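You operate a simulated robot arm through the tools that you are given. There is no shell and no other tool. Be economical: measure what you need, move in short steps, check, and stop when the job is done.

You run a simulated two-armed robot. Do the job below in one go: nothing can be reset, and whatever is moved stays where it is left.

## Task
On the surface of the wooden cabinet top, fold the blue cloth in half, so that its two short edges meet.
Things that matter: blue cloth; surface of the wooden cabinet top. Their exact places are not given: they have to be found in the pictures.

The check looks at the end state, three seconds after you hand in, the way a careful person would. Anything else that was tipped, shoved, dropped, spilled or broken makes it a failure. Flat cloth is picked up by pressing the open fingertips on it (5 to 10 N) and closing them slowly along it; thin cloth reads only 2 to 8 mm in the jaws.

## Robot
Two 7-joint arms with two-finger parallel grippers on one trunk, on a base that drives. Base frame: it is fixed to the floor where the robot stands at the start and does not move with it; the origin is under the middle of the robot, x ahead of it, y to its left, z up; the surface under the hand at the start is at about z = 0.882. Readings come in m, rad, newtons and seconds.
The left shoulder is at the start at [0.02, 0.17, 1.153], the right one opposite. With the tool pointing down near the work surface each hand reaches from about 0.22 to 0.68 m from the robot's upright axis, wherever it stands, measured 20 degrees to its own side. Places, roughly: surface of the wooden cabinet top [0.6, 0.1, 0.9]. Payload 3.8 kg a hand.
The TCP of each hand is the grasp point between the finger pads, 0.03 m short of the fingertips. In the tool frame z runs along the fingers and y along their closing line. Largest opening 0.11 m; finger width 0.02, thickness 0.01; the body of the gripper, 0.048 by 0.112 m, starts 0.055 m behind the TCP.
Orientation is told as [roll, pitch, yaw] about the base's x, y, z axes, in that order, counted from this pose: with the fingers straight down and closing along the base's y, the tool's x points along the base's -x, its y along +y and its z along -z.

## Interface
- The arms move only by the tool step_arm. It takes "left_plan", "right_plan" or both (then of equal length, played together; a hand with none holds still); each is text: rows parted by semicolons, each of 7 numbers parted by spaces: the shift along the tool's x, y, z in m, then the turn, a rotation vector about the tool's x, y, z in rad, then the opening, from 0 (shut) to 1 (fully open). In form: tx ty tz rx ry rz jaw; .... A call has 1 to 8 rows; each row shifts and turns the commanded pose from where the row before left it, along the tool's axes as they then stand. A row lasts 0.2 s, in which the tool goes at most 0.05 m and 0.15 rad; a call with a longer step from one row to the next is refused whole, and so is a gripper value outside its range. A pose out of reach is approached as far as the arm can. The call stops where the force on the tool passes 40 N (or 10 N more than at its start, if that is more) or the arm is blocked; 0.2 s more then pass. Each finger travels about 0.072 m/s and halts on what it meets, pressing with about 39 N; the grip force reading is that of the motor and also rises with nothing between the fingers. The clock runs only during rows and for 0.2 s after the last one: add rows that do not move to give the fingers time. The reply holds the time, the measured pose of the TCP, the force on the tool along the base axes, the opening and the grip force, in the units named above and with some noise, with the torque about the TCP (base axes, N m) and any sound that the robot's microphone picked up.
- Cameras (640 x 400 px; columns grow to the right, rows downward): "scene" is now at [0.1032, -0.016, 1.2975]; the picture's right is [-0.20, -0.98, 0.00], its down [-0.63, 0.13, -0.76] and it looks along [0.75, -0.15, -0.65] (base axes); focal length 265 px, centre (320, 200). "left" rides on the left gripper at [0.072, -0.017, -0.103] in its tool frame; the picture's right is [0.23, 0.97, 0.00], its down [-0.76, 0.18, -0.62] and it looks along [-0.61, 0.14, 0.78] (tool axes); focal length 222 px, centre (320, 200). "right" rides on the right gripper at [0.072, 0.017, -0.103] in its tool frame; the picture's right is [-0.23, 0.97, 0.00], its down [-0.76, -0.18, -0.62] and it looks along [-0.61, -0.14, 0.78] (tool axes); focal length 222 px, centre (320, 200).
- camera(camera): a new picture of that camera. No time passes.
- raise_lower(by): slides the trunk up (or, below 0, down) by that many m; the arms and the scene camera ride with it, the base frame stays. It gives what a move gives, with no picture.
- drive_base(legs): drives the robot by 1 to 6 legs, each [ahead, turn to the left] in m and rad, along the robot's own axes; the way and the turn of a leg run together, so that a leg with both is an arc; at most 1.5 m and 3.142 rad a leg. The arms and the cameras ride along, it lands a little off, and it stops where it bumps. It gives what a move gives.
- head_to(pan, tilt): turns the head with the scene camera to pan (to the left, within 1.396 rad either way) and tilt (down, from -0.506 to 1.204), counted from straight ahead of the robot. It gives what a move gives.
- measure_at(camera, pixels): there is no depth. For up to 12 entries [column, row, z] of the newest picture of that camera ("zoom" is the newest enlarged one), the place [x, y] in the base frame at which the ray of that pixel passes the height z, good to about 0.002 m. No time passes.
- close_up(camera, box): a new picture of the part [left, top, right, bottom] of that camera's present view, enlarged. No time passes.
- close_job(): hands the job in; it is judged then, once.

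Work in short steps. Measure before you move; look again where a grasp or a placing could have gone wrong, and mend it. You have 80 turns and 78 pictures in all, those below and enlarged ones among them. Open the grippers and draw the arms clear of the work before you hand the job in, unless the task says otherwise; then end with one line.

The tools are called after "Call:" by a JSON object that holds its "op" and its "data". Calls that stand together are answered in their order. step_arm: Moves the arms, as the interface text tells. Its arguments: {"type":"object","properties":{"left_plan":{"type":"string"},"right_plan":{"type":"string"}},"required":[]} The other tools are called the same way: raise_lower (by) slides the trunk up or down; drive_base (legs) drives the base; head_to (pan, tilt) turns the head that bears the scene camera; camera (camera) takes a picture; measure_at (camera, pixels) gives the place at which the rays of pixels pass given heights; close_up (camera, box) takes an enlarged picture of a part of a camera's view; close_job () hands the job in.

At the start:

```text
time_s: 0.0
left_ee_pos: [0.4809, 0.0533, 1.1111]
left_tool_rot: [0.0, 0.0, 0.0]
left_wrist_force: [0.7, -0.6, -0.2]
left_ft_torque: [-0.02, 0.03, 0.02]
left_grip_width: 0.11
left_gripper_force: 0.1
right_ee_pos: [0.4239, -0.2385, 1.0245]
right_tool_rot: [0.0, -0.001, 0.0]
right_wrist_force: [-0.4, 0.0, 0.4]
right_ft_torque: [-0.04, 0.0, -0.01]
right_grip_width: 0.1103
right_gripper_force: 0.0
trunk travel left (down, up): [-0.25, 0.32]
robot x, y, heading: [-0.0017, 0.0019, -0.002]
head pan, tilt: [-0.197, 0.702]
```

scene: 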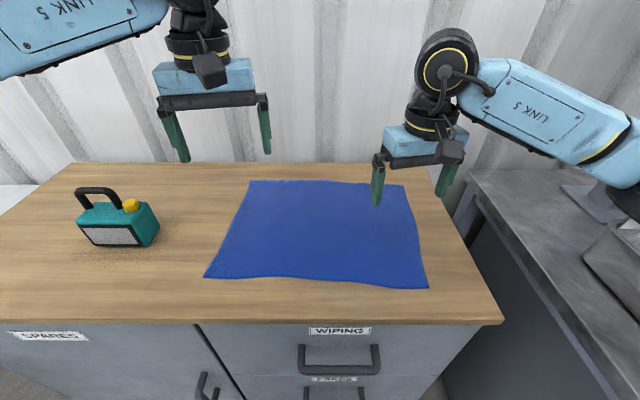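
right: 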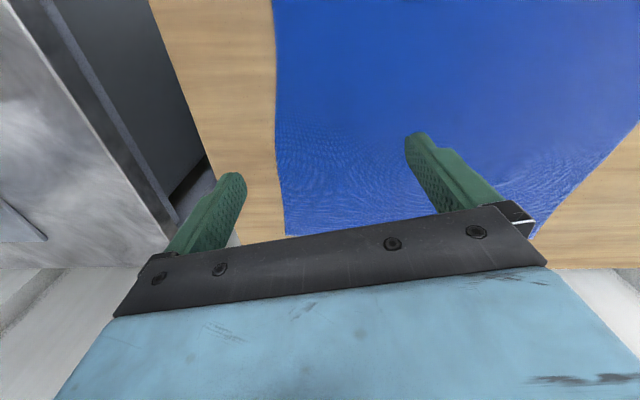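
left: 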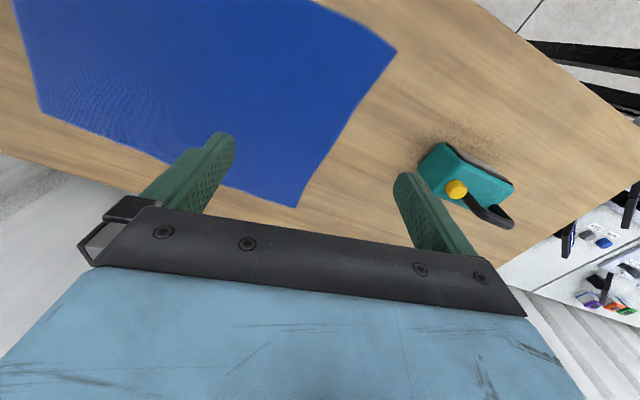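

The scene shows the cloth with corners near (250,181), (404,185), (428,288), (204,277). I measure these corners at the surface height.

Call:
{"op": "measure_at", "data": {"camera": "scene", "pixels": [[250, 181, 0.882], [404, 185, 0.882], [428, 288, 0.882], [204, 277, 0.882], [220, 240, 0.882], [418, 240, 0.882], [325, 182, 0.882], [320, 280, 0.882], [120, 240, 0.882], [503, 322, 0.882], [445, 175, 0.882]]}}

Call:
{"op": "close_up", "data": {"camera": "scene", "box": [180, 160, 460, 335]}}

```text
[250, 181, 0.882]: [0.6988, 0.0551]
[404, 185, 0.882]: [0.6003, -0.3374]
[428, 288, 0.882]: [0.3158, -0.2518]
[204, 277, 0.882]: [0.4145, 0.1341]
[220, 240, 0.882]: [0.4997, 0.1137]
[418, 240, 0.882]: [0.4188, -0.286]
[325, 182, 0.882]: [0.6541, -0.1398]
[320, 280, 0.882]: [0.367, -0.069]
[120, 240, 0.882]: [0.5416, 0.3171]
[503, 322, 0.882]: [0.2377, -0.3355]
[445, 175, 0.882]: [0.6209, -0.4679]
```

```text
2.29 times, centred on (320, 248) of scene
```

zoom: 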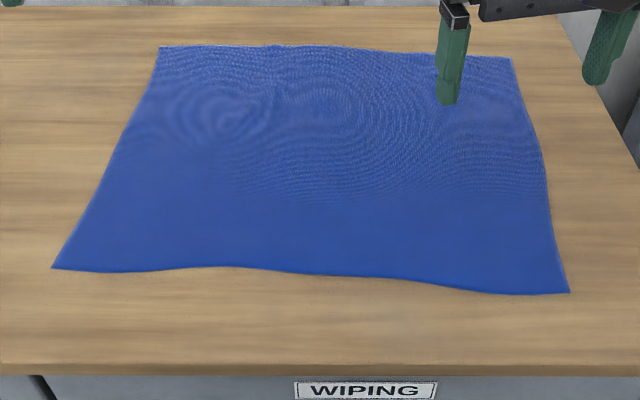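

The cloth is about 0.40 x 0.295 m, with its long side roughly along y, and the cabinet is turned about -0.2 rad to me. I plan to shift the robot left so the right hand can span both far corners, so I first look at the floor around me.

Call:
{"op": "head_to", "data": {"pan": 1.2, "tilt": 0.7}}

Call:
{"op": "camera", "data": {"camera": "scene"}}

Call:
{"op": "head_to", "data": {"pan": -1.2, "tilt": 0.7}}

Call:
{"op": "camera", "data": {"camera": "scene"}}

Call:
{"op": "head_to", "data": {"pan": 0.0, "tilt": 1.15}}

Call:
{"op": "camera", "data": {"camera": "scene"}}

```text
time_s: 1.5
left_ee_pos: [0.4821, 0.052, 1.1103]
left_tool_rot: [-0.002, 0.0, 0.0]
left_wrist_force: [0.1, -0.9, 0.5]
left_ft_torque: [0.0, -0.02, 0.01]
left_grip_width: 0.1101
left_gripper_force: 0.1
right_ee_pos: [0.4255, -0.2386, 1.0237]
right_tool_rot: [-0.001, 0.002, 0.001]
right_wrist_force: [0.4, 0.8, 0.3]
right_ft_torque: [0.0, -0.02, 0.03]
right_grip_width: 0.1102
right_gripper_force: 0.0
trunk travel left (down, up): [-0.25, 0.32]
robot x, y, heading: [0.0002, -0.0016, 0.001]
head pan, tilt: [1.201, 0.7]
```

```text
73 pictures are left
```

scene: 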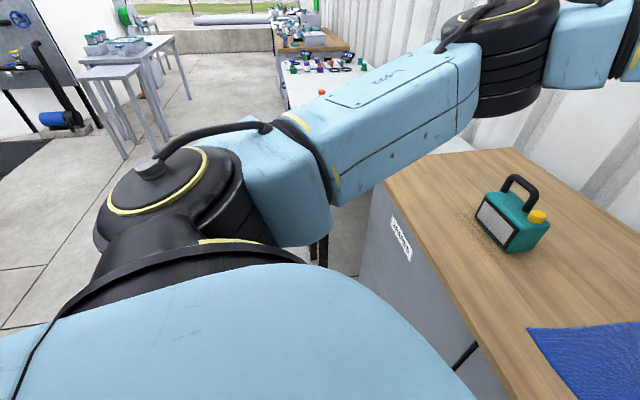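

```text
time_s: 3.7
left_ee_pos: [0.4824, 0.0524, 1.1115]
left_tool_rot: [0.001, 0.0, 0.0]
left_wrist_force: [-0.7, 0.4, 0.1]
left_ft_torque: [-0.03, -0.01, -0.01]
left_grip_width: 0.11
left_gripper_force: 0.1
right_ee_pos: [0.4238, -0.2383, 1.0246]
right_tool_rot: [0.001, 0.0, -0.001]
right_wrist_force: [-0.4, -0.1, -0.4]
right_ft_torque: [-0.01, 0.03, 0.01]
right_grip_width: 0.11
right_gripper_force: 0.2
trunk travel left (down, up): [-0.25, 0.32]
robot x, y, heading: [0.0019, 0.0002, -0.003]
head pan, tilt: [-1.201, 0.7]
```

```text
72 pictures are left
```

scene: 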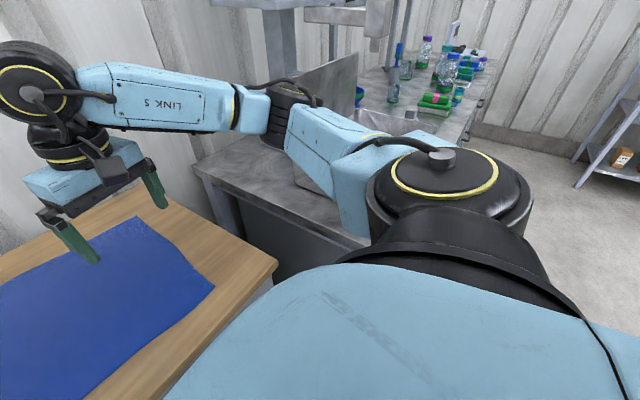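

```text
time_s: 5.1
left_ee_pos: [0.481, 0.0516, 1.111]
left_tool_rot: [-0.001, -0.001, 0.001]
left_wrist_force: [0.7, -0.2, -0.2]
left_ft_torque: [-0.03, -0.01, 0.0]
left_grip_width: 0.1098
left_gripper_force: 0.0
right_ee_pos: [0.4237, -0.239, 1.024]
right_tool_rot: [0.001, 0.0, 0.0]
right_wrist_force: [0.4, -0.6, -0.5]
right_ft_torque: [0.01, 0.01, -0.01]
right_grip_width: 0.1101
right_gripper_force: 0.0
trunk travel left (down, up): [-0.25, 0.32]
robot x, y, heading: [0.001, 0.0023, 0.004]
head pan, tilt: [0.0, 1.15]
```

```text
71 pictures are left
```

scene: 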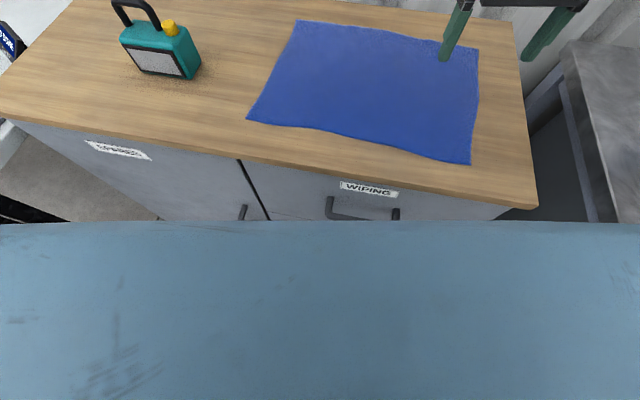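

The floor to my left and behind is clear, and the bench is on my right. I park the left arm up and out to the left before driving.

Call:
{"op": "step_arm", "data": {"left_plan": "0 0 -0.04 0 0 0 1; 0 0 -0.04 0 0 0 1; 0 0.04 -0.02 0 0 0 1; 0 0.045 0 0 0 0 1; 0.02 0.04 0 0 0 0 1; 0.02 0.04 0 0 0 0 1; 0.02 0.03 0 0 0 0 1; 0 0 0 0 0 0 1", "right_plan": "0 0 -0.04 0 0 0 1; 0 0 -0.04 0 0 0 1; 0 0 -0.02 0 0 0 1; 0 0 0 0 0 0 1; 0 0 0 0 0 0 1; 0 0 0 0 0 0 1; 0 0 0 0 0 0 1; 0 0 0 0 0 0 1"}}

Call:
{"op": "drive_base", "data": {"legs": [[-0.35, 0], [0, 0.4], [0.36, 0], [0, -0.64]]}}

Call:
{"op": "head_to", "data": {"pan": 0.0, "tilt": 0.9}}

Call:
{"op": "camera", "data": {"camera": "scene"}}

```text
time_s: 6.9
left_ee_pos: [0.4206, 0.2493, 1.2119]
left_tool_rot: [0.0, 0.0, 0.001]
left_wrist_force: [0.4, -0.8, 0.0]
left_ft_torque: [0.0, 0.04, -0.01]
left_grip_width: 0.1096
left_gripper_force: 0.0
right_ee_pos: [0.425, -0.2393, 1.1229]
right_tool_rot: [0.0, 0.002, -0.001]
right_wrist_force: [-0.3, 0.3, -0.2]
right_ft_torque: [0.01, 0.03, 0.0]
right_grip_width: 0.1101
right_gripper_force: 0.1
trunk travel left (down, up): [-0.25, 0.32]
robot x, y, heading: [0.0029, -0.0003, 0.004]
head pan, tilt: [0.0, 1.15]
```

```text
time_s: 14.0
left_ee_pos: [0.4587, 0.2862, 1.212]
left_tool_rot: [0.001, 0.0, -0.233]
left_wrist_force: [0.0, -0.3, -0.4]
left_ft_torque: [0.05, -0.01, 0.01]
left_grip_width: 0.1097
left_gripper_force: 0.1
right_ee_pos: [0.3479, -0.1888, 1.1242]
right_tool_rot: [0.001, -0.001, -0.235]
right_wrist_force: [-0.1, 0.0, 0.5]
right_ft_torque: [0.02, 0.0, -0.01]
right_grip_width: 0.11
right_gripper_force: 0.0
trunk travel left (down, up): [-0.25, 0.32]
robot x, y, heading: [-0.0106, 0.1416, -0.233]
head pan, tilt: [0.0, 1.15]
```

```text
time_s: 14.8
left_ee_pos: [0.4577, 0.2863, 1.212]
left_tool_rot: [0.002, 0.0, -0.234]
left_wrist_force: [0.1, -0.5, 0.3]
left_ft_torque: [0.02, -0.03, 0.01]
left_grip_width: 0.11
left_gripper_force: 0.1
right_ee_pos: [0.3485, -0.1881, 1.1253]
right_tool_rot: [0.0, -0.002, -0.235]
right_wrist_force: [-0.3, 0.4, 0.3]
right_ft_torque: [0.01, 0.01, -0.02]
right_grip_width: 0.1101
right_gripper_force: 0.1
trunk travel left (down, up): [-0.25, 0.32]
robot x, y, heading: [-0.01, 0.1406, -0.233]
head pan, tilt: [0.0, 0.901]
```

```text
70 pictures are left
```

scene: 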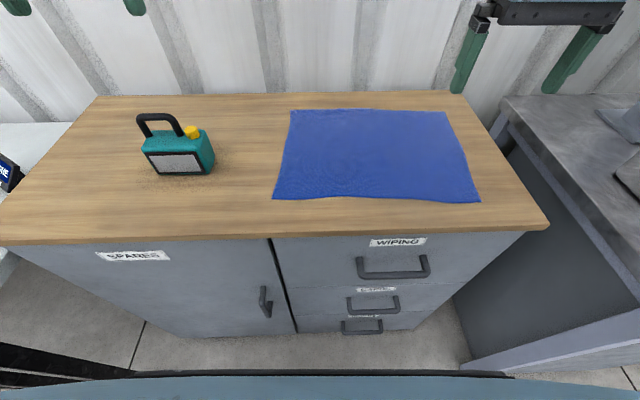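

Well aligned with the cabinet, with room ahead. I drive 0.08 m forward and look again at the cloth.

Call:
{"op": "drive_base", "data": {"legs": [[0.08, 0]]}}

Call:
{"op": "head_to", "data": {"pan": -0.2, "tilt": 0.95}}

Call:
{"op": "close_up", "data": {"camera": "scene", "box": [200, 80, 520, 280]}}

```text
time_s: 15.9
left_ee_pos: [0.5378, 0.2682, 1.2116]
left_tool_rot: [0.0, 0.001, -0.234]
left_wrist_force: [0.2, 0.3, -0.5]
left_ft_torque: [0.0, 0.06, 0.01]
left_grip_width: 0.1098
left_gripper_force: 0.0
right_ee_pos: [0.4267, -0.2079, 1.1246]
right_tool_rot: [0.001, 0.0, -0.233]
right_wrist_force: [0.3, 0.2, -0.4]
right_ft_torque: [0.0, 0.01, -0.01]
right_grip_width: 0.1099
right_gripper_force: 0.0
trunk travel left (down, up): [-0.25, 0.32]
robot x, y, heading: [0.0662, 0.1206, -0.238]
head pan, tilt: [0.0, 0.901]
```

```text
time_s: 16.6
left_ee_pos: [0.5353, 0.2683, 1.2122]
left_tool_rot: [0.001, 0.0, -0.235]
left_wrist_force: [-0.8, -0.6, -0.8]
left_ft_torque: [0.0, 0.02, 0.01]
left_grip_width: 0.1101
left_gripper_force: 0.1
right_ee_pos: [0.4262, -0.2071, 1.1243]
right_tool_rot: [0.0, -0.001, -0.234]
right_wrist_force: [0.1, -0.4, -0.4]
right_ft_torque: [0.0, -0.02, 0.05]
right_grip_width: 0.1096
right_gripper_force: 0.0
trunk travel left (down, up): [-0.25, 0.32]
robot x, y, heading: [0.0638, 0.1241, -0.231]
head pan, tilt: [-0.201, 0.949]
```

```text
2.00 times, centred on (360, 180) of scene
```

zoom: 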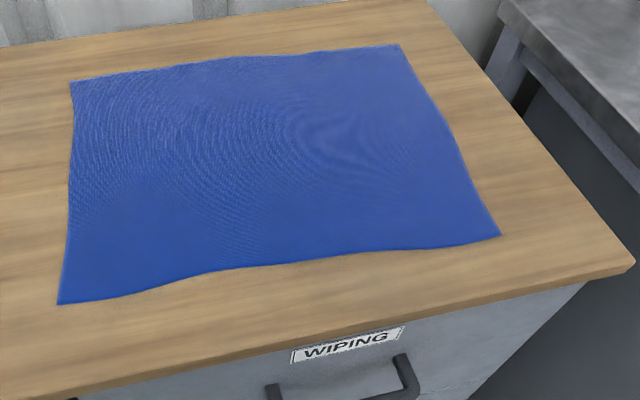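

I measure corners and edge midpoints from this zoom.

Call:
{"op": "measure_at", "data": {"camera": "zoom", "pixels": [[70, 81, 0.884], [399, 45, 0.884], [501, 235, 0.884], [57, 305, 0.884], [68, 200, 0.884], [447, 135, 0.884], [235, 57, 0.884], [220, 270, 0.884], [634, 262, 0.882], [360, 252, 0.884]]}}

```text
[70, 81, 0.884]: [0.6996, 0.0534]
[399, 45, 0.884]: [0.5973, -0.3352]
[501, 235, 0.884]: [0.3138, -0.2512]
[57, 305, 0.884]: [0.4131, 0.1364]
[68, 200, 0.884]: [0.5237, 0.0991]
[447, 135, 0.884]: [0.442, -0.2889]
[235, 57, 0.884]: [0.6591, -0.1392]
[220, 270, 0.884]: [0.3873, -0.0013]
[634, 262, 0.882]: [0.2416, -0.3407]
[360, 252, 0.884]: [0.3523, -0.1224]
```

The measurements agree with the first ones: C=(0.314,-0.251), B=(0.597,-0.335), D=(0.413,0.136), A=(0.700,0.053). I will pinch along the short edge (closing line parallel to it) and roll the hand while carrying, so first I yaw the right hand about 90° while high.

Call:
{"op": "step_arm", "data": {"right_plan": "0 0 0 0 0 -0.145 1; 0 0 0 0 0 -0.145 1; 0 0 0 0 0 -0.145 1; 0 0 0 0 0 -0.145 1; 0 0 0 0 0 -0.145 1; 0 0 0 0 0 -0.145 0.5; 0 0 0 0 0 -0.145 0.5; 0 0 0 0 0 -0.145 0.5"}}

Call:
{"op": "step_arm", "data": {"right_plan": "0 0 0 0 0 -0.14 0.5; 0 0 0 0 0 -0.14 0.5; 0 0 0 0 0 -0.13 0.5; 0 0 0 0 -0.15 0 0.5; 0 0 0 0 -0.15 0 0.5; 0 0 0 0 -0.15 0 0.5; 0 0 0 0 0 0 0.5"}}

Call:
{"op": "camera", "data": {"camera": "scene"}}

```text
time_s: 18.4
left_ee_pos: [0.5373, 0.2681, 1.2118]
left_tool_rot: [0.0, -0.001, -0.235]
left_wrist_force: [-0.1, 0.6, -0.7]
left_ft_torque: [-0.03, -0.01, -0.01]
left_grip_width: 0.1102
left_gripper_force: 0.1
right_ee_pos: [0.3855, -0.1524, 1.1192]
right_tool_rot: [-0.002, 0.001, 0.925]
right_wrist_force: [0.2, -0.9, -0.5]
right_ft_torque: [-0.01, 0.02, 0.04]
right_grip_width: 0.0551
right_gripper_force: 0.1
right hand out of reach, approached as far as the arm can: row 7, 8
trunk travel left (down, up): [-0.25, 0.32]
robot x, y, heading: [0.0685, 0.1227, -0.235]
head pan, tilt: [-0.201, 0.949]
```

```text
time_s: 20.0
left_ee_pos: [0.5355, 0.2678, 1.2129]
left_tool_rot: [0.0, -0.001, -0.234]
left_wrist_force: [0.6, -0.1, -0.6]
left_ft_torque: [0.01, 0.01, -0.01]
left_grip_width: 0.1104
left_gripper_force: 0.1
right_ee_pos: [0.3088, -0.069, 1.1175]
right_tool_rot: [0.0, -0.451, 1.334]
right_wrist_force: [-0.4, 0.9, 0.4]
right_ft_torque: [-0.02, -0.02, 0.0]
right_grip_width: 0.0548
right_gripper_force: 0.0
right hand out of reach, approached as far as the arm can: row 1, 2, 3, 4, 5, 6
trunk travel left (down, up): [-0.25, 0.32]
robot x, y, heading: [0.0677, 0.1254, -0.236]
head pan, tilt: [-0.201, 0.949]
```

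```text
68 pictures are left
```

scene: 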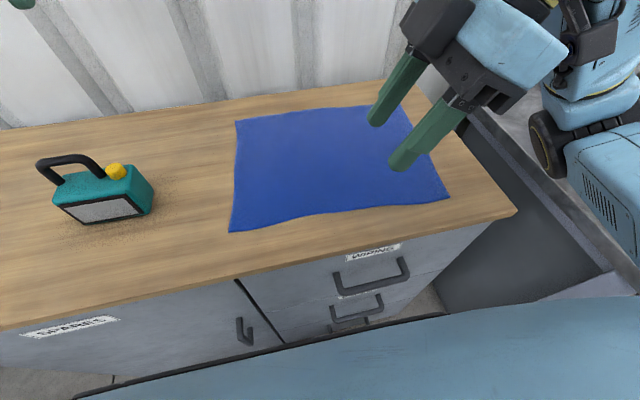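

Turning that way runs into the wrist's limit (the TCP drifted to (0.309,-0.069)). I undo the lean and yaw the other way instead.

Call:
{"op": "step_arm", "data": {"right_plan": "0 0 0 0 0.15 0 0.5; 0 0 0 0 0.15 0 0.5; 0 0 0 0 0.15 0 0.5; 0 0 0 0 0 0.145 0.5; 0 0 0 0 0 0.145 0.5; 0 0 0 0 0 0.145 0.5; 0 0 0 0 0 0.145 0.5; 0 0 0 0 0 0.145 0.5"}}

Call:
{"op": "step_arm", "data": {"right_plan": "0 0 0 0 0 0.145 0.5; 0 0 0 0 0 0.145 0.5; 0 0 0 0 0 0.145 0.5; 0 0 0 0 0 0.145 0.5; 0 0 0 0 0 0.145 0.5; 0 0 0 0 0 0.145 0.5; 0 0 0 0 0 0.145 0.5; 0 0 0 0 0 0.145 0.5"}}

Call:
{"op": "step_arm", "data": {"right_plan": "0 0 0 0 0 0.145 0.5; 0 0 0 0 0 0.145 0.5; 0 0 0 0 0 0.145 0.5; 0 0 0 0 0 0.145 0.5; 0 0 0 0 0 0.145 0.5; 0 0 0 0 0 0.145 0.5; 0 0 0 0 0 0.145 0.5; 0 0 0 0 0 0.145 0.5"}}

```text
time_s: 21.8
left_ee_pos: [0.5366, 0.2678, 1.212]
left_tool_rot: [0.0, -0.002, -0.233]
left_wrist_force: [0.2, -0.1, 0.0]
left_ft_torque: [0.02, -0.03, -0.01]
left_grip_width: 0.1098
left_gripper_force: 0.0
right_ee_pos: [0.3096, -0.0675, 1.1164]
right_tool_rot: [0.001, 0.0, 0.608]
right_wrist_force: [0.3, 0.2, -0.3]
right_ft_torque: [-0.05, -0.01, 0.02]
right_grip_width: 0.0551
right_gripper_force: 0.0
trunk travel left (down, up): [-0.25, 0.32]
robot x, y, heading: [0.0659, 0.1216, -0.234]
head pan, tilt: [-0.201, 0.949]
```

```text
time_s: 23.6
left_ee_pos: [0.5355, 0.2691, 1.2124]
left_tool_rot: [0.0, 0.0, -0.235]
left_wrist_force: [0.7, 0.0, -0.3]
left_ft_torque: [0.01, 0.02, -0.01]
left_grip_width: 0.1098
left_gripper_force: 0.1
right_ee_pos: [0.3085, -0.0677, 1.1162]
right_tool_rot: [0.0, -0.001, -0.553]
right_wrist_force: [0.6, 0.3, 0.3]
right_ft_torque: [0.0, 0.03, -0.02]
right_grip_width: 0.0549
right_gripper_force: 0.0
trunk travel left (down, up): [-0.25, 0.32]
robot x, y, heading: [0.074, 0.1217, -0.235]
head pan, tilt: [-0.201, 0.949]
```

```text
time_s: 25.4
left_ee_pos: [0.5368, 0.2683, 1.2119]
left_tool_rot: [0.001, -0.001, -0.234]
left_wrist_force: [-0.3, 0.4, -0.5]
left_ft_torque: [-0.04, 0.0, 0.01]
left_grip_width: 0.1101
left_gripper_force: 0.2
right_ee_pos: [0.3092, -0.0679, 1.1163]
right_tool_rot: [0.001, 0.001, -1.713]
right_wrist_force: [0.3, 0.0, -0.3]
right_ft_torque: [0.04, 0.02, 0.0]
right_grip_width: 0.0549
right_gripper_force: 0.0
trunk travel left (down, up): [-0.25, 0.32]
robot x, y, heading: [0.0659, 0.1214, -0.234]
head pan, tilt: [-0.201, 0.949]
```

The hand now reaches the −90° yaw. I finish the yaw and travel to above corner C.

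Call:
{"op": "step_arm", "data": {"right_plan": "0 0 0 0 0 0.1 0.45; -0.043 0.0195 0.01 0 0 0 0.45; -0.043 0.0195 0.01 0 0 0 0.45; -0.043 0.0195 0.01 0 0 0 0.45; -0.043 0.0195 0.01 0 0 0 0.45; 0 0 0.03 0 0.15 0 0.45; 0 0 0.02 0 0.15 0 0.45; 0 0 0 0 0.15 0 0.45"}}

Call:
{"op": "camera", "data": {"camera": "scene"}}

Call:
{"op": "camera", "data": {"camera": "right"}}

```text
time_s: 27.2
left_ee_pos: [0.5364, 0.2691, 1.2126]
left_tool_rot: [0.001, 0.0, -0.234]
left_wrist_force: [-0.8, -0.5, 0.2]
left_ft_torque: [0.0, -0.01, -0.02]
left_grip_width: 0.1101
left_gripper_force: 0.0
right_ee_pos: [0.3446, -0.2511, 1.0271]
right_tool_rot: [0.003, 0.452, -1.81]
right_wrist_force: [0.5, 0.1, 0.7]
right_ft_torque: [0.0, 0.02, -0.02]
right_grip_width: 0.0494
right_gripper_force: 0.1
trunk travel left (down, up): [-0.25, 0.32]
robot x, y, heading: [0.0667, 0.1236, -0.233]
head pan, tilt: [-0.201, 0.949]
```

```text
67 pictures are left
```

scene: 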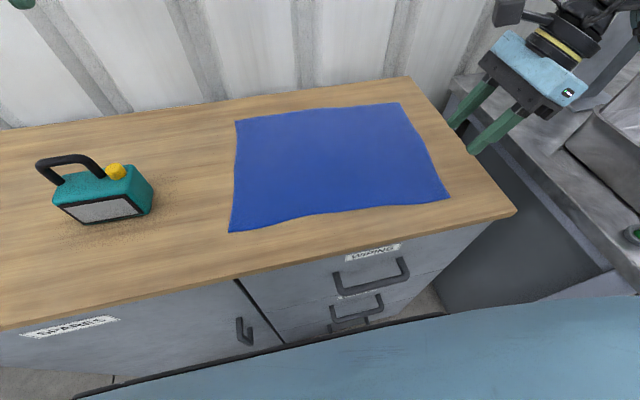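

```text
66 pictures are left
```

right: 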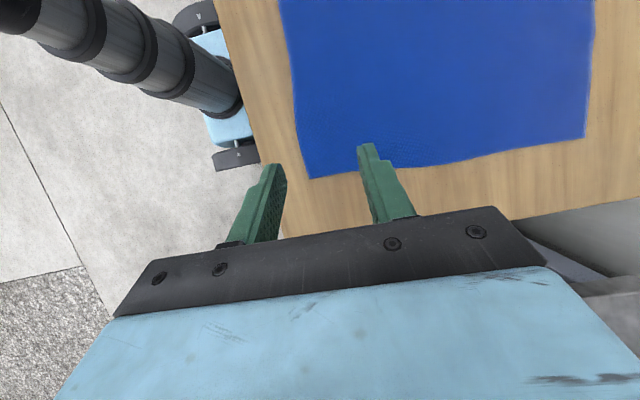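

The hand is oriented right and above C (corner near (310,177) in the right view). I go down about 0.08 m with a narrower opening, then check.

Call:
{"op": "step_arm", "data": {"right_plan": "-0.0176 0 0.036 0 0 0 0.33; -0.0176 0 0.036 0 0 0 0.33; -0.0022 0 -0.0012 0 0 0 0.33"}}

Call:
{"op": "camera", "data": {"camera": "right"}}

Call:
{"op": "close_up", "data": {"camera": "scene", "box": [360, 120, 540, 240]}}

```text
time_s: 28.0
left_ee_pos: [0.5365, 0.2678, 1.2131]
left_tool_rot: [0.0, 0.001, -0.234]
left_wrist_force: [0.3, -0.3, 0.1]
left_ft_torque: [-0.01, -0.03, -0.01]
left_grip_width: 0.11
left_gripper_force: 0.0
right_ee_pos: [0.3435, -0.2525, 0.9466]
right_tool_rot: [0.002, 0.451, -1.81]
right_wrist_force: [0.1, -0.7, -0.5]
right_ft_torque: [0.01, -0.03, -0.02]
right_grip_width: 0.0365
right_gripper_force: 0.1
trunk travel left (down, up): [-0.25, 0.32]
robot x, y, heading: [0.07, 0.1253, -0.229]
head pan, tilt: [-0.201, 0.949]
```

```text
65 pictures are left
```

right: 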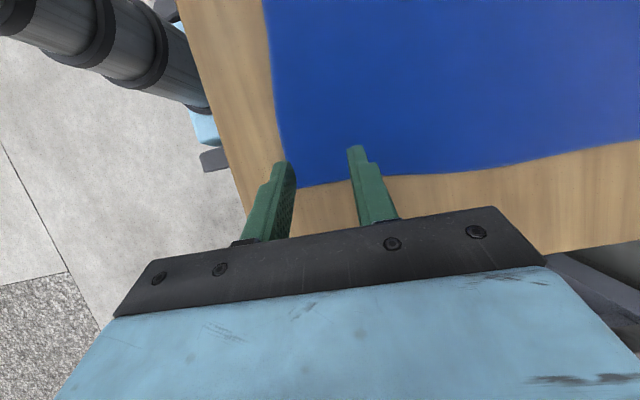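

```text
3.33 times, centred on (450, 180) of scene
```

zoom: 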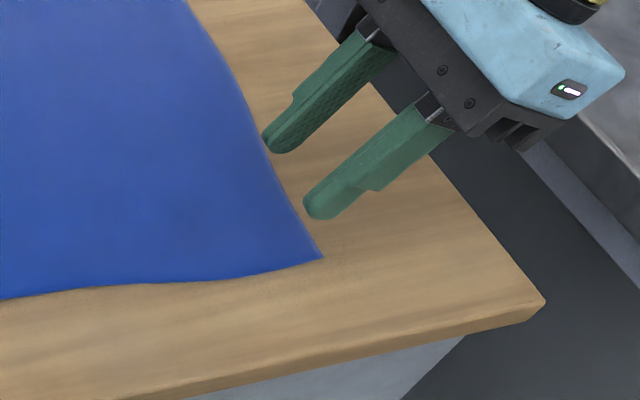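

Tips hang about 3 cm over the corner; I shift slightly inward and descend in small steps towards contact.

Call:
{"op": "step_arm", "data": {"right_plan": "0.0054 0.006 0.0026 0 0 0 0.36; -0.0061 0 0.0126 0 0 0 0.36; -0.0052 0 0.0108 0 0 0 0.36; -0.0013 0 0.0027 0 0 0 0.36"}}

Call:
{"op": "camera", "data": {"camera": "right"}}

Call:
{"op": "close_up", "data": {"camera": "scene", "box": [380, 130, 500, 230]}}

```text
time_s: 29.0
left_ee_pos: [0.5352, 0.2673, 1.2128]
left_tool_rot: [0.0, -0.001, -0.234]
left_wrist_force: [0.5, 0.1, -0.2]
left_ft_torque: [-0.02, 0.01, -0.01]
left_grip_width: 0.1099
left_gripper_force: 0.0
right_ee_pos: [0.3517, -0.2492, 0.9182]
right_tool_rot: [-0.001, 0.45, -1.809]
right_wrist_force: [0.2, 0.9, 0.6]
right_ft_torque: [0.0, -0.01, 0.0]
right_grip_width: 0.0395
right_gripper_force: 0.1
trunk travel left (down, up): [-0.25, 0.32]
robot x, y, heading: [0.067, 0.1254, -0.232]
head pan, tilt: [-0.201, 0.949]
```

```text
63 pictures are left
```

right: 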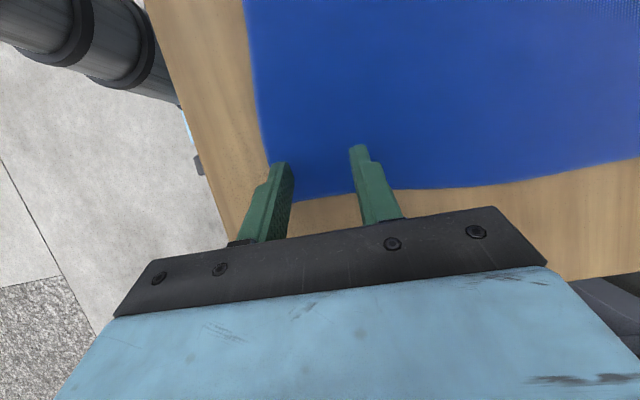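

```text
4.00 times, centred on (440, 180) of scene
```

zoom: 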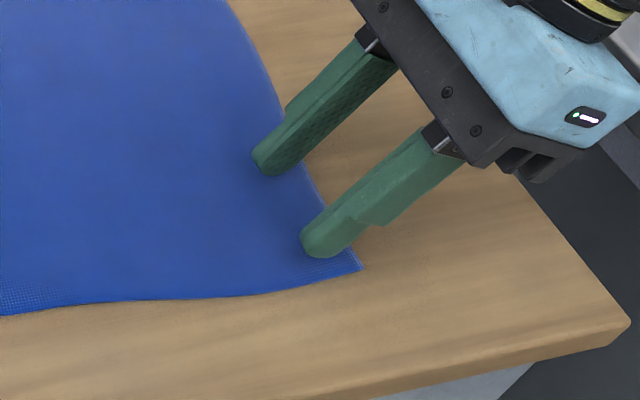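

Both tips are over the cloth just inside the right edge. I press down in 2 mm steps, watching the force.

Call:
{"op": "step_arm", "data": {"right_plan": "-0.0009 0 0.0018 0 0 0 0.36; -0.0009 0 0.0018 0 0 0 0.36; 0 0 0 0 0 0 0.36"}}

```text
time_s: 29.8
left_ee_pos: [0.5361, 0.269, 1.2128]
left_tool_rot: [0.0, -0.002, -0.235]
left_wrist_force: [-0.6, -0.8, 0.1]
left_ft_torque: [0.0, -0.01, 0.0]
left_grip_width: 0.11
left_gripper_force: 0.1
right_ee_pos: [0.3525, -0.2488, 0.9138]
right_tool_rot: [0.002, 0.449, -1.811]
right_wrist_force: [-1.1, -0.4, 7.8]
right_ft_torque: [0.01, 0.1, -0.01]
right_grip_width: 0.0395
right_gripper_force: 0.1
trunk travel left (down, up): [-0.25, 0.32]
robot x, y, heading: [0.0673, 0.1225, -0.235]
head pan, tilt: [-0.201, 0.949]
```

Contact at 7.8 N. I close slowly along the cloth.

Call:
{"op": "step_arm", "data": {"right_plan": "0 0 0 0 0 0 0.3; 0 0 0 0 0 0 0.24; 0 0 0 0 0 0 0.18; 0 0 0 0 0 0 0.12; 0 0 0 0 0 0 0.06; 0 0 0 0 0 0 0; 0 0 0 0 0 0 0; 0 0 0 0 0 0 0"}}

Call:
{"op": "close_up", "data": {"camera": "scene", "box": [380, 130, 500, 230]}}

```text
time_s: 31.6
left_ee_pos: [0.537, 0.2697, 1.2122]
left_tool_rot: [0.001, -0.001, -0.234]
left_wrist_force: [-0.6, 0.8, -0.4]
left_ft_torque: [-0.02, 0.02, -0.02]
left_grip_width: 0.1101
left_gripper_force: 0.1
right_ee_pos: [0.3519, -0.2492, 0.9157]
right_tool_rot: [0.001, 0.447, -1.81]
right_wrist_force: [-0.7, -0.3, 14.8]
right_ft_torque: [0.05, 0.01, 0.02]
right_grip_width: 0.0024
right_gripper_force: 39.5
trunk travel left (down, up): [-0.25, 0.32]
robot x, y, heading: [0.0671, 0.1243, -0.235]
head pan, tilt: [-0.201, 0.949]
```

```text
4.00 times, centred on (440, 180) of scene
```

zoom: 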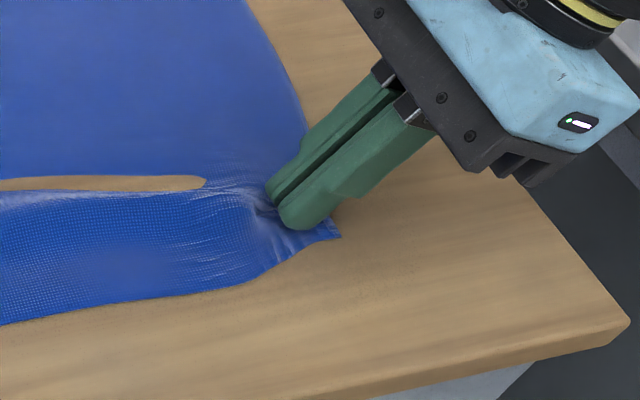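

Grip reads 2.4 mm, so cloth is caught. I lift it in a gentle arc and check.

Call:
{"op": "step_arm", "data": {"right_plan": "0.01305 0 -0.027 0 0 0 0; 0.02205 0 -0.02265 0 0 0 0; 0.03105 0 -0.0183 0 -0.1 0 0"}}

Call:
{"op": "camera", "data": {"camera": "scene"}}

```text
time_s: 32.4
left_ee_pos: [0.5368, 0.2697, 1.2122]
left_tool_rot: [-0.001, 0.0, -0.233]
left_wrist_force: [-0.5, 0.5, -0.3]
left_ft_torque: [0.0, 0.01, 0.06]
left_grip_width: 0.11
left_gripper_force: 0.1
right_ee_pos: [0.3579, -0.2178, 1.0044]
right_tool_rot: [0.0, 0.348, -1.811]
right_wrist_force: [0.0, -0.1, 0.5]
right_ft_torque: [0.0, 0.02, -0.03]
right_grip_width: 0.0022
right_gripper_force: 39.0
trunk travel left (down, up): [-0.25, 0.32]
robot x, y, heading: [0.0658, 0.1217, -0.234]
head pan, tilt: [-0.201, 0.949]
```

```text
60 pictures are left
```

scene: 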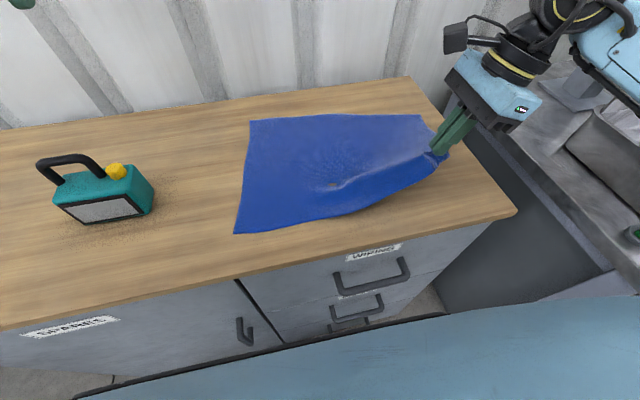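

The corner is lifted; the rest slid slightly (left edge now near (250,120)-(234,233)). I continue the arc to the middle.

Call:
{"op": "step_arm", "data": {"right_plan": "0.0368 0 -0.0132 0 -0.1 0 0; 0.034 0 -0.012 0 -0.1 0 0; 0.0361 0 -0.0047 0 -0.1 0 0; 0.035 0 0.0018 0 -0.1 0 0; 0.035 0 -0.0018 0 -0.1 0 0"}}

Call:
{"op": "camera", "data": {"camera": "scene"}}

```text
time_s: 33.6
left_ee_pos: [0.5364, 0.2686, 1.2119]
left_tool_rot: [-0.001, -0.001, -0.232]
left_wrist_force: [0.3, 0.4, 0.1]
left_ft_torque: [-0.05, 0.03, 0.02]
left_grip_width: 0.11
left_gripper_force: 0.1
right_ee_pos: [0.397, -0.0565, 1.0582]
right_tool_rot: [0.0, -0.151, -1.811]
right_wrist_force: [-0.2, 0.0, 0.3]
right_ft_torque: [-0.01, -0.01, -0.04]
right_grip_width: 0.0023
right_gripper_force: 38.5
trunk travel left (down, up): [-0.25, 0.32]
robot x, y, heading: [0.0679, 0.125, -0.234]
head pan, tilt: [-0.201, 0.949]
```

```text
59 pictures are left
```

scene: 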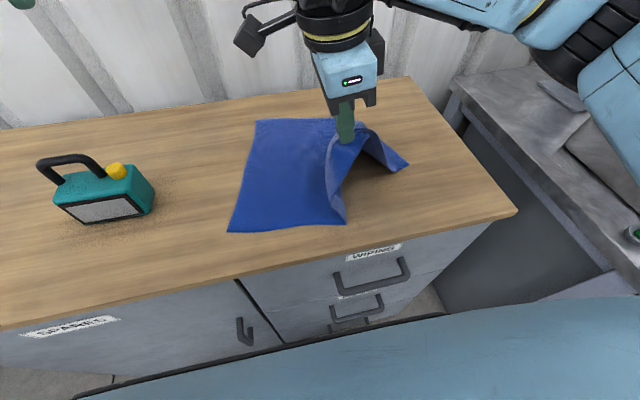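

Folding well. I carry on over to the left, then re-measure the left edge before placing.

Call:
{"op": "step_arm", "data": {"right_plan": "0.0361 0 0.0047 0 -0.1 0 0; 0.0376 0 0.0059 0 -0.1 0 0; 0.0351 0 0.0085 0 -0.1 0 0"}}

Call:
{"op": "camera", "data": {"camera": "scene"}}

Call:
{"op": "measure_at", "data": {"camera": "scene", "pixels": [[257, 120, 0.884], [229, 231, 0.884]]}}

```text
time_s: 34.4
left_ee_pos: [0.5363, 0.2694, 1.2111]
left_tool_rot: [-0.001, 0.001, -0.235]
left_wrist_force: [0.4, -0.7, -0.2]
left_ft_torque: [0.0, 0.01, -0.01]
left_grip_width: 0.1098
left_gripper_force: 0.1
right_ee_pos: [0.4234, 0.039, 1.0137]
right_tool_rot: [0.001, -0.453, -1.811]
right_wrist_force: [-0.4, 0.2, 0.1]
right_ft_torque: [-0.04, 0.02, -0.01]
right_grip_width: 0.0024
right_gripper_force: 38.9
trunk travel left (down, up): [-0.25, 0.32]
robot x, y, heading: [0.0694, 0.1259, -0.23]
head pan, tilt: [-0.201, 0.949]
```

```text
58 pictures are left
```

scene: 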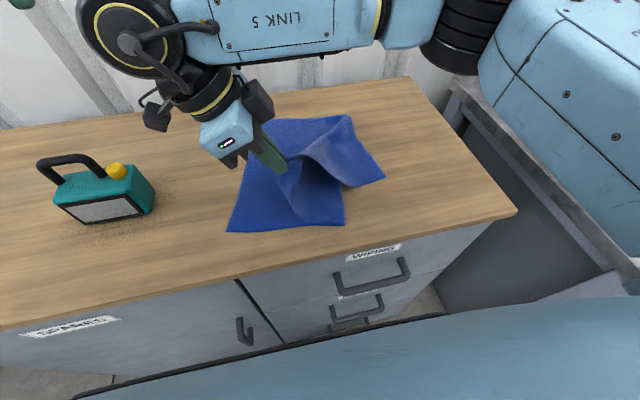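

```text
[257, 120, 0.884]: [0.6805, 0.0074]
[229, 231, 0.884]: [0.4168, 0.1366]
```

D is still at (0.417,0.137); A shifted to (0.68,0.007), to be squared up later. I bring the held corner down onto D.

Call:
{"op": "step_arm", "data": {"right_plan": "0.0276 0.001 0.0111 0 0 0 0; 0.0276 0.001 0.0111 0 0 0 0; 0.0276 0 0.0111 0 0 0 0; 0.0270 0 0.0111 0 0 0 0"}}

Call:
{"op": "close_up", "data": {"camera": "scene", "box": [180, 90, 420, 250]}}

```text
time_s: 35.4
left_ee_pos: [0.5366, 0.2686, 1.2119]
left_tool_rot: [0.0, 0.0, -0.234]
left_wrist_force: [0.4, 0.7, 0.0]
left_ft_torque: [0.01, -0.01, -0.04]
left_grip_width: 0.1097
left_gripper_force: 0.1
right_ee_pos: [0.4414, 0.1126, 0.9256]
right_tool_rot: [0.001, -0.449, -1.81]
right_wrist_force: [-0.3, 0.4, -0.3]
right_ft_torque: [-0.02, -0.01, 0.02]
right_grip_width: 0.0022
right_gripper_force: 39.2
trunk travel left (down, up): [-0.25, 0.32]
robot x, y, heading: [0.0719, 0.1232, -0.232]
head pan, tilt: [-0.201, 0.949]
```

```text
2.50 times, centred on (300, 170) of scene
```

zoom: 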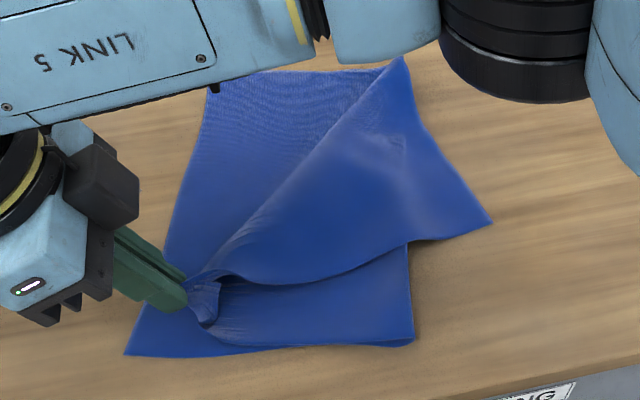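

The held corner is still short of D (zoom (190,300) vs D at (127,353)). I measure both.

Call:
{"op": "measure_at", "data": {"camera": "zoom", "pixels": [[127, 353, 0.884], [185, 305, 0.9], [205, 325, 0.89], [210, 90, 0.884], [490, 222, 0.886], [412, 345, 0.884]]}}

Call:
{"op": "camera", "data": {"camera": "right"}}

```text
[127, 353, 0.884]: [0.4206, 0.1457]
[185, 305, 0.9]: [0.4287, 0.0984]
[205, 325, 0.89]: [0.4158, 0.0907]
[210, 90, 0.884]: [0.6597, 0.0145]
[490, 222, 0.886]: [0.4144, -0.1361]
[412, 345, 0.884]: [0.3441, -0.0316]
```

```text
56 pictures are left
```

right: 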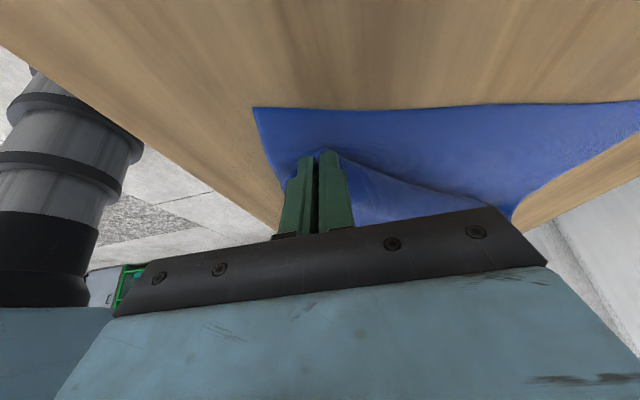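

The remaining offset perpendicular to the left edge is about 0.012 m. I nudge left, lower to near contact and open gently.

Call:
{"op": "step_arm", "data": {"right_plan": "0.0126 0 -0.0061 0 0 0 0; 0.0035 0 0.0072 0 0 0 0; 0 0 0 0 0 0 0.1; 0 0 0 0 0 0 0.25; 0 0 0 0 0 0 0.4; 0 0 0 0 0 0 0.4; 0 0 -0.03 0 0 0 0.4; 0 0 -0.04 0 0 0 0.4"}}

Call:
{"op": "close_up", "data": {"camera": "scene", "box": [180, 90, 420, 250]}}

```text
time_s: 37.2
left_ee_pos: [0.5351, 0.2686, 1.2117]
left_tool_rot: [-0.001, -0.002, -0.233]
left_wrist_force: [-0.4, 0.3, -0.1]
left_ft_torque: [-0.02, -0.02, 0.0]
left_grip_width: 0.1104
left_gripper_force: 0.2
right_ee_pos: [0.4521, 0.1574, 0.9827]
right_tool_rot: [-0.001, -0.449, -1.81]
right_wrist_force: [-0.5, -0.2, 0.4]
right_ft_torque: [0.01, 0.0, -0.02]
right_grip_width: 0.044
right_gripper_force: 0.1
trunk travel left (down, up): [-0.25, 0.32]
robot x, y, heading: [0.0695, 0.1227, -0.237]
head pan, tilt: [-0.201, 0.949]
```

```text
2.50 times, centred on (300, 170) of scene
```

zoom: 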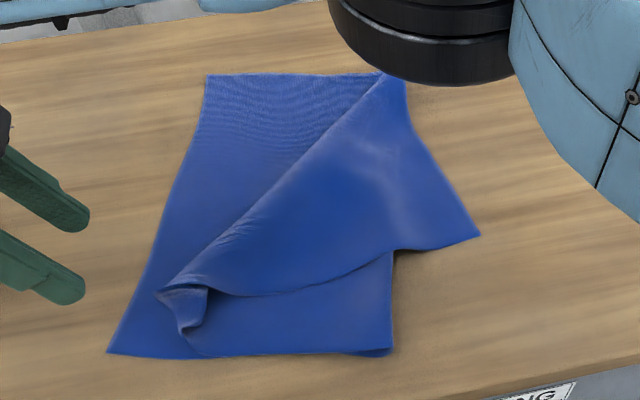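

C landed a bit inside and curled; I'll tidy it after. Next B (zoom (480,234)) must go to A (207,75): measure while raising the hand.

Call:
{"op": "measure_at", "data": {"camera": "zoom", "pixels": [[480, 234, 0.886], [207, 75, 0.884], [107, 352, 0.884], [392, 352, 0.886], [158, 293, 0.892], [185, 335, 0.89], [395, 250, 0.886], [420, 140, 0.884]]}}

Call:
{"op": "step_arm", "data": {"right_plan": "-0.0174 0 -0.036 0 0 0 0.4; -0.0174 0 -0.036 0 0 0 0.4; -0.03 0 0 0 0.15 0 0.3; -0.045 0 0 0 0.15 0 0.3; -0.045 0 0 0 0.15 0 0.3; -0.045 0 0 0 0.15 0 0.3; -0.045 0 0 0 0.15 0 0.3; -0.045 0 0 0 0.15 0 0.3"}}

Call:
{"op": "close_up", "data": {"camera": "scene", "box": [180, 90, 420, 250]}}

```text
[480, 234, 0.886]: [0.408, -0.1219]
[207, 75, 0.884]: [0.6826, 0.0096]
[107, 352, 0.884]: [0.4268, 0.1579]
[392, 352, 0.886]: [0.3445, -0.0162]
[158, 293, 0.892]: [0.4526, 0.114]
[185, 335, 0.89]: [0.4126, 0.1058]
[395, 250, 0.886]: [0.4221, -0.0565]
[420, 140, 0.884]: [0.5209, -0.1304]
```

```text
time_s: 39.0
left_ee_pos: [0.5341, 0.2673, 1.2128]
left_tool_rot: [0.004, -0.002, -0.234]
left_wrist_force: [0.3, 0.5, 0.6]
left_ft_torque: [0.04, 0.0, 0.01]
left_grip_width: 0.1098
left_gripper_force: 0.1
right_ee_pos: [0.395, -0.0818, 1.0752]
right_tool_rot: [0.003, 0.45, -1.808]
right_wrist_force: [0.6, -0.5, -0.4]
right_ft_torque: [0.01, 0.02, -0.03]
right_grip_width: 0.0327
right_gripper_force: 0.1
trunk travel left (down, up): [-0.25, 0.32]
robot x, y, heading: [0.066, 0.1202, -0.232]
head pan, tilt: [-0.201, 0.949]
```

```text
2.50 times, centred on (300, 170) of scene
```

zoom: 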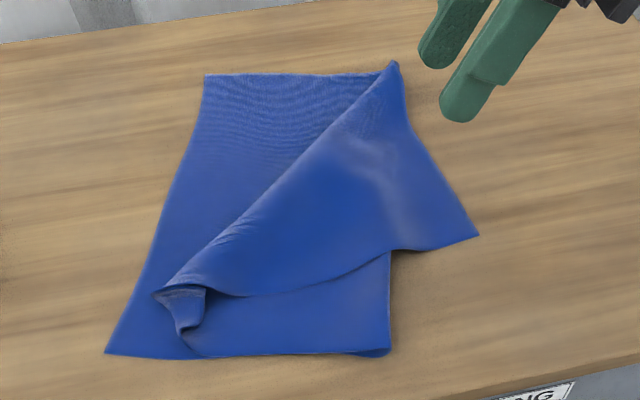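

The B corner's edges run along +x and +l, so it must travel along azimuth ~27° to A. I re-yaw the right hand so its closing line is square to that travel, and creep 0.04 m ahead for reach.

Call:
{"op": "step_arm", "data": {"right_plan": "0 0 0 0 -0.15 0 0.3; 0 0 0 0 -0.15 0 0.3; 0 0 0 0 -0.15 0 0.3; 0 0 0 0 0 -0.148 0.3; 0 0 0 0 0 -0.148 0.3; 0 0 0 0 0 -0.148 0.3; 0 0 0 0 0 -0.148 0.3; 0 0 0 0 0 -0.148 0.3"}}

Call:
{"op": "step_arm", "data": {"right_plan": "0 0 0 0 0 -0.148 0.3; 0 0 0 0 0 -0.148 0.3; 0 0 0 0 0 -0.148 0.3; 0 0 0 0 0 -0.148 0.3; 0 0 0 0 0 -0.148 0.3; 0 0 0 0 0 -0.148 0.3; 0 0 0 0 0 -0.148 0.3; 0 0 0 0 0 -0.148 0.3"}}

Call:
{"op": "step_arm", "data": {"right_plan": "0 0 0 0 0 -0.14 0.3; 0 0 0 0 0 -0.14 0.3; 0 0 0 0 0 -0.1 0.3; 0 0 0 0 -0.15 0 0.3; 0 0 0 0 -0.15 0 0.3; 0 0 0 0 -0.15 0 0.3; 0 0 0 0 0 0 0.3"}}

Call:
{"op": "drive_base", "data": {"legs": [[0.04, 0]]}}

Call:
{"op": "camera", "data": {"camera": "scene"}}

```text
time_s: 40.8
left_ee_pos: [0.5373, 0.2683, 1.2109]
left_tool_rot: [0.001, 0.001, -0.233]
left_wrist_force: [-0.1, -1.7, 0.0]
left_ft_torque: [0.02, 0.01, 0.01]
left_grip_width: 0.1098
left_gripper_force: 0.1
right_ee_pos: [0.3941, -0.081, 1.0731]
right_tool_rot: [0.001, -0.001, -1.067]
right_wrist_force: [-0.7, 0.5, -0.7]
right_ft_torque: [0.02, 0.01, -0.01]
right_grip_width: 0.0331
right_gripper_force: 0.1
trunk travel left (down, up): [-0.25, 0.32]
robot x, y, heading: [0.0707, 0.1268, -0.234]
head pan, tilt: [-0.201, 0.949]
```

```text
time_s: 42.6
left_ee_pos: [0.5371, 0.2688, 1.2125]
left_tool_rot: [0.001, 0.002, -0.233]
left_wrist_force: [0.3, 0.0, -0.4]
left_ft_torque: [0.01, -0.02, -0.01]
left_grip_width: 0.1101
left_gripper_force: 0.1
right_ee_pos: [0.3947, -0.0815, 1.0741]
right_tool_rot: [0.0, -0.001, 0.117]
right_wrist_force: [0.1, 0.4, 1.0]
right_ft_torque: [0.03, -0.02, 0.02]
right_grip_width: 0.0329
right_gripper_force: 0.1
trunk travel left (down, up): [-0.25, 0.32]
robot x, y, heading: [0.0714, 0.1251, -0.233]
head pan, tilt: [-0.201, 0.949]
```

```text
time_s: 44.2
left_ee_pos: [0.5363, 0.2674, 1.2118]
left_tool_rot: [0.0, 0.001, -0.232]
left_wrist_force: [0.4, -0.3, -0.5]
left_ft_torque: [-0.02, 0.01, -0.04]
left_grip_width: 0.1101
left_gripper_force: 0.0
right_ee_pos: [0.395, -0.0818, 1.0736]
right_tool_rot: [-0.001, -0.449, 0.496]
right_wrist_force: [-0.1, -0.2, 0.1]
right_ft_torque: [-0.02, -0.02, 0.02]
right_grip_width: 0.0331
right_gripper_force: 0.1
trunk travel left (down, up): [-0.25, 0.32]
robot x, y, heading: [0.0663, 0.1211, -0.236]
head pan, tilt: [-0.201, 0.949]
```

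```text
time_s: 45.1
left_ee_pos: [0.5756, 0.2573, 1.2132]
left_tool_rot: [0.001, 0.003, -0.236]
left_wrist_force: [0.2, 0.1, -1.0]
left_ft_torque: [0.02, 0.02, -0.01]
left_grip_width: 0.1101
left_gripper_force: 0.1
right_ee_pos: [0.4339, -0.093, 1.0741]
right_tool_rot: [0.0, -0.449, 0.493]
right_wrist_force: [0.9, 0.1, -0.1]
right_ft_torque: [-0.01, -0.01, 0.0]
right_grip_width: 0.0328
right_gripper_force: 0.1
trunk travel left (down, up): [-0.25, 0.32]
robot x, y, heading: [0.1079, 0.1145, -0.233]
head pan, tilt: [-0.201, 0.949]
```

```text
53 pictures are left
```

scene: 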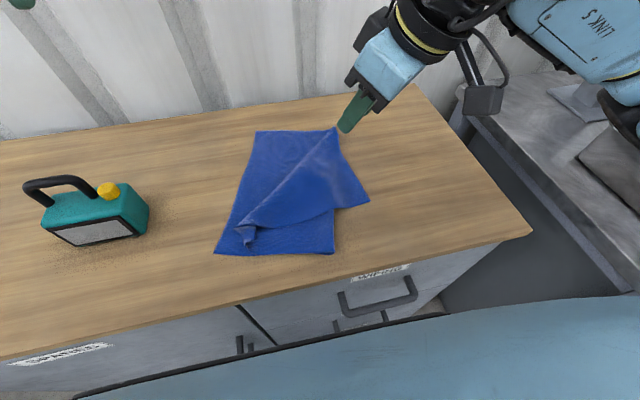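

I re-measure B and A from the new viewpoint.

Call:
{"op": "measure_at", "data": {"camera": "scene", "pixels": [[369, 201, 0.886], [256, 131, 0.884], [214, 254, 0.884], [334, 208, 0.886], [333, 252, 0.886], [352, 163, 0.886]]}}

```text
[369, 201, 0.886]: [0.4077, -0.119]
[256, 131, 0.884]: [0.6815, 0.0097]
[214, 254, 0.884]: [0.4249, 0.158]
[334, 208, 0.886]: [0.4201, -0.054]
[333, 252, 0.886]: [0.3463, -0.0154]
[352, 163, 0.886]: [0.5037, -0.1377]
```

Corner B is symmetric about the hand's direction. I descend over a point 3 cm inside B, then view.

Call:
{"op": "step_arm", "data": {"right_plan": "0.0086 -0.0107 -0.0042 0 0 0 0.25; 0.0174 0 0.036 0 0 0 0.25; 0.0174 0 0.036 0 0 0 0.25; 0.0174 0 0.036 0 0 0 0.25; 0.0065 0 0.0135 0 0 0 0.25; 0.0065 0 0.0135 0 0 0 0.25"}}

Call:
{"op": "close_up", "data": {"camera": "scene", "box": [280, 110, 440, 220]}}

Call:
{"op": "camera", "data": {"camera": "right"}}

```text
time_s: 46.5
left_ee_pos: [0.5742, 0.2591, 1.213]
left_tool_rot: [0.0, 0.0, -0.235]
left_wrist_force: [-0.4, -0.9, 0.3]
left_ft_torque: [0.03, -0.01, 0.02]
left_grip_width: 0.1102
left_gripper_force: 0.1
right_ee_pos: [0.4305, -0.1058, 0.9241]
right_tool_rot: [-0.001, -0.448, 0.494]
right_wrist_force: [0.1, -0.8, -0.4]
right_ft_torque: [0.01, 0.01, 0.02]
right_grip_width: 0.0276
right_gripper_force: 0.1
trunk travel left (down, up): [-0.25, 0.32]
robot x, y, heading: [0.1073, 0.1147, -0.235]
head pan, tilt: [-0.201, 0.949]
```

```text
3.64 times, centred on (360, 165) of scene
```

zoom: 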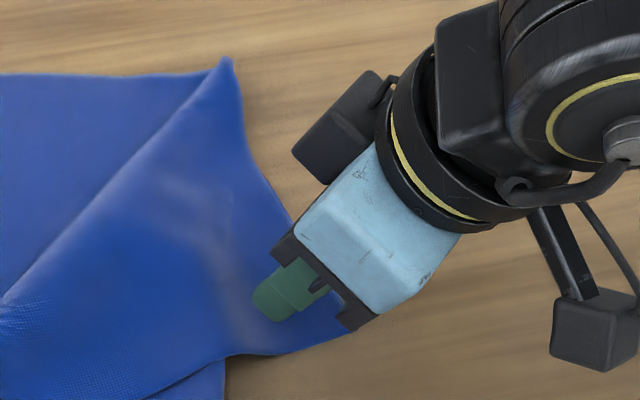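

```text
51 pictures are left
```

right: 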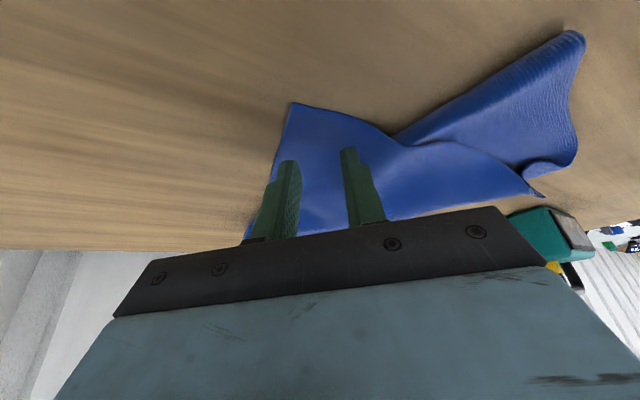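

Both tips are inside corner B (corner at (292,103) in the right view) on a single layer. I press down to contact.

Call:
{"op": "step_arm", "data": {"right_plan": "0.0026 0 0.0054 0 0 0 0.25; 0.0011 0 0.0023 0 0 0 0.25; 0.0009 0 0.0018 0 0 0 0.25; 0 0 0 0 0 0 0.25"}}

```text
time_s: 47.5
left_ee_pos: [0.5737, 0.2594, 1.2125]
left_tool_rot: [0.0, 0.0, -0.234]
left_wrist_force: [-0.2, 0.5, 0.5]
left_ft_torque: [0.02, 0.0, 0.03]
left_grip_width: 0.1102
left_gripper_force: 0.0
right_ee_pos: [0.4303, -0.1051, 0.9148]
right_tool_rot: [-0.005, -0.454, 0.495]
right_wrist_force: [-1.3, -1.3, 13.9]
right_ft_torque: [0.09, 0.0, -0.01]
right_grip_width: 0.0275
right_gripper_force: 0.1
trunk travel left (down, up): [-0.25, 0.32]
robot x, y, heading: [0.106, 0.118, -0.234]
head pan, tilt: [-0.201, 0.949]
```

A little too firm (13.9 N); I ease off 1 mm and close slowly.

Call:
{"op": "step_arm", "data": {"right_plan": "-0.0004 0 -0.0008 0 0 0 0.25; 0 0 0 0 0 0 0.2; 0 0 0 0 0 0 0.15; 0 0 0 0 0 0 0.1; 0 0 0 0 0 0 0.05; 0 0 0 0 0 0 0; 0 0 0 0 0 0 0; 0 0 0 0 0 0 0"}}

Call:
{"op": "camera", "data": {"camera": "right"}}

```text
time_s: 49.3
left_ee_pos: [0.574, 0.2594, 1.2115]
left_tool_rot: [0.0, 0.0, -0.234]
left_wrist_force: [0.4, 0.1, -0.4]
left_ft_torque: [-0.01, 0.02, -0.02]
left_grip_width: 0.1103
left_gripper_force: 0.0
right_ee_pos: [0.4293, -0.1051, 0.9154]
right_tool_rot: [-0.001, -0.45, 0.495]
right_wrist_force: [0.0, 0.6, 9.6]
right_ft_torque: [0.02, -0.03, -0.02]
right_grip_width: 0.0002
right_gripper_force: 37.1
trunk travel left (down, up): [-0.25, 0.32]
robot x, y, heading: [0.1086, 0.1156, -0.238]
head pan, tilt: [-0.201, 0.949]
```

```text
50 pictures are left
```

right: 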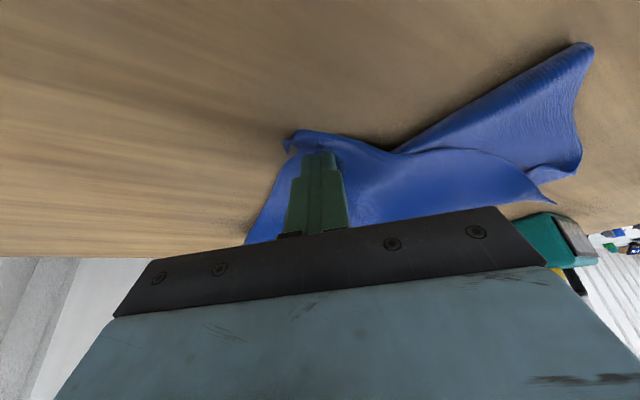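

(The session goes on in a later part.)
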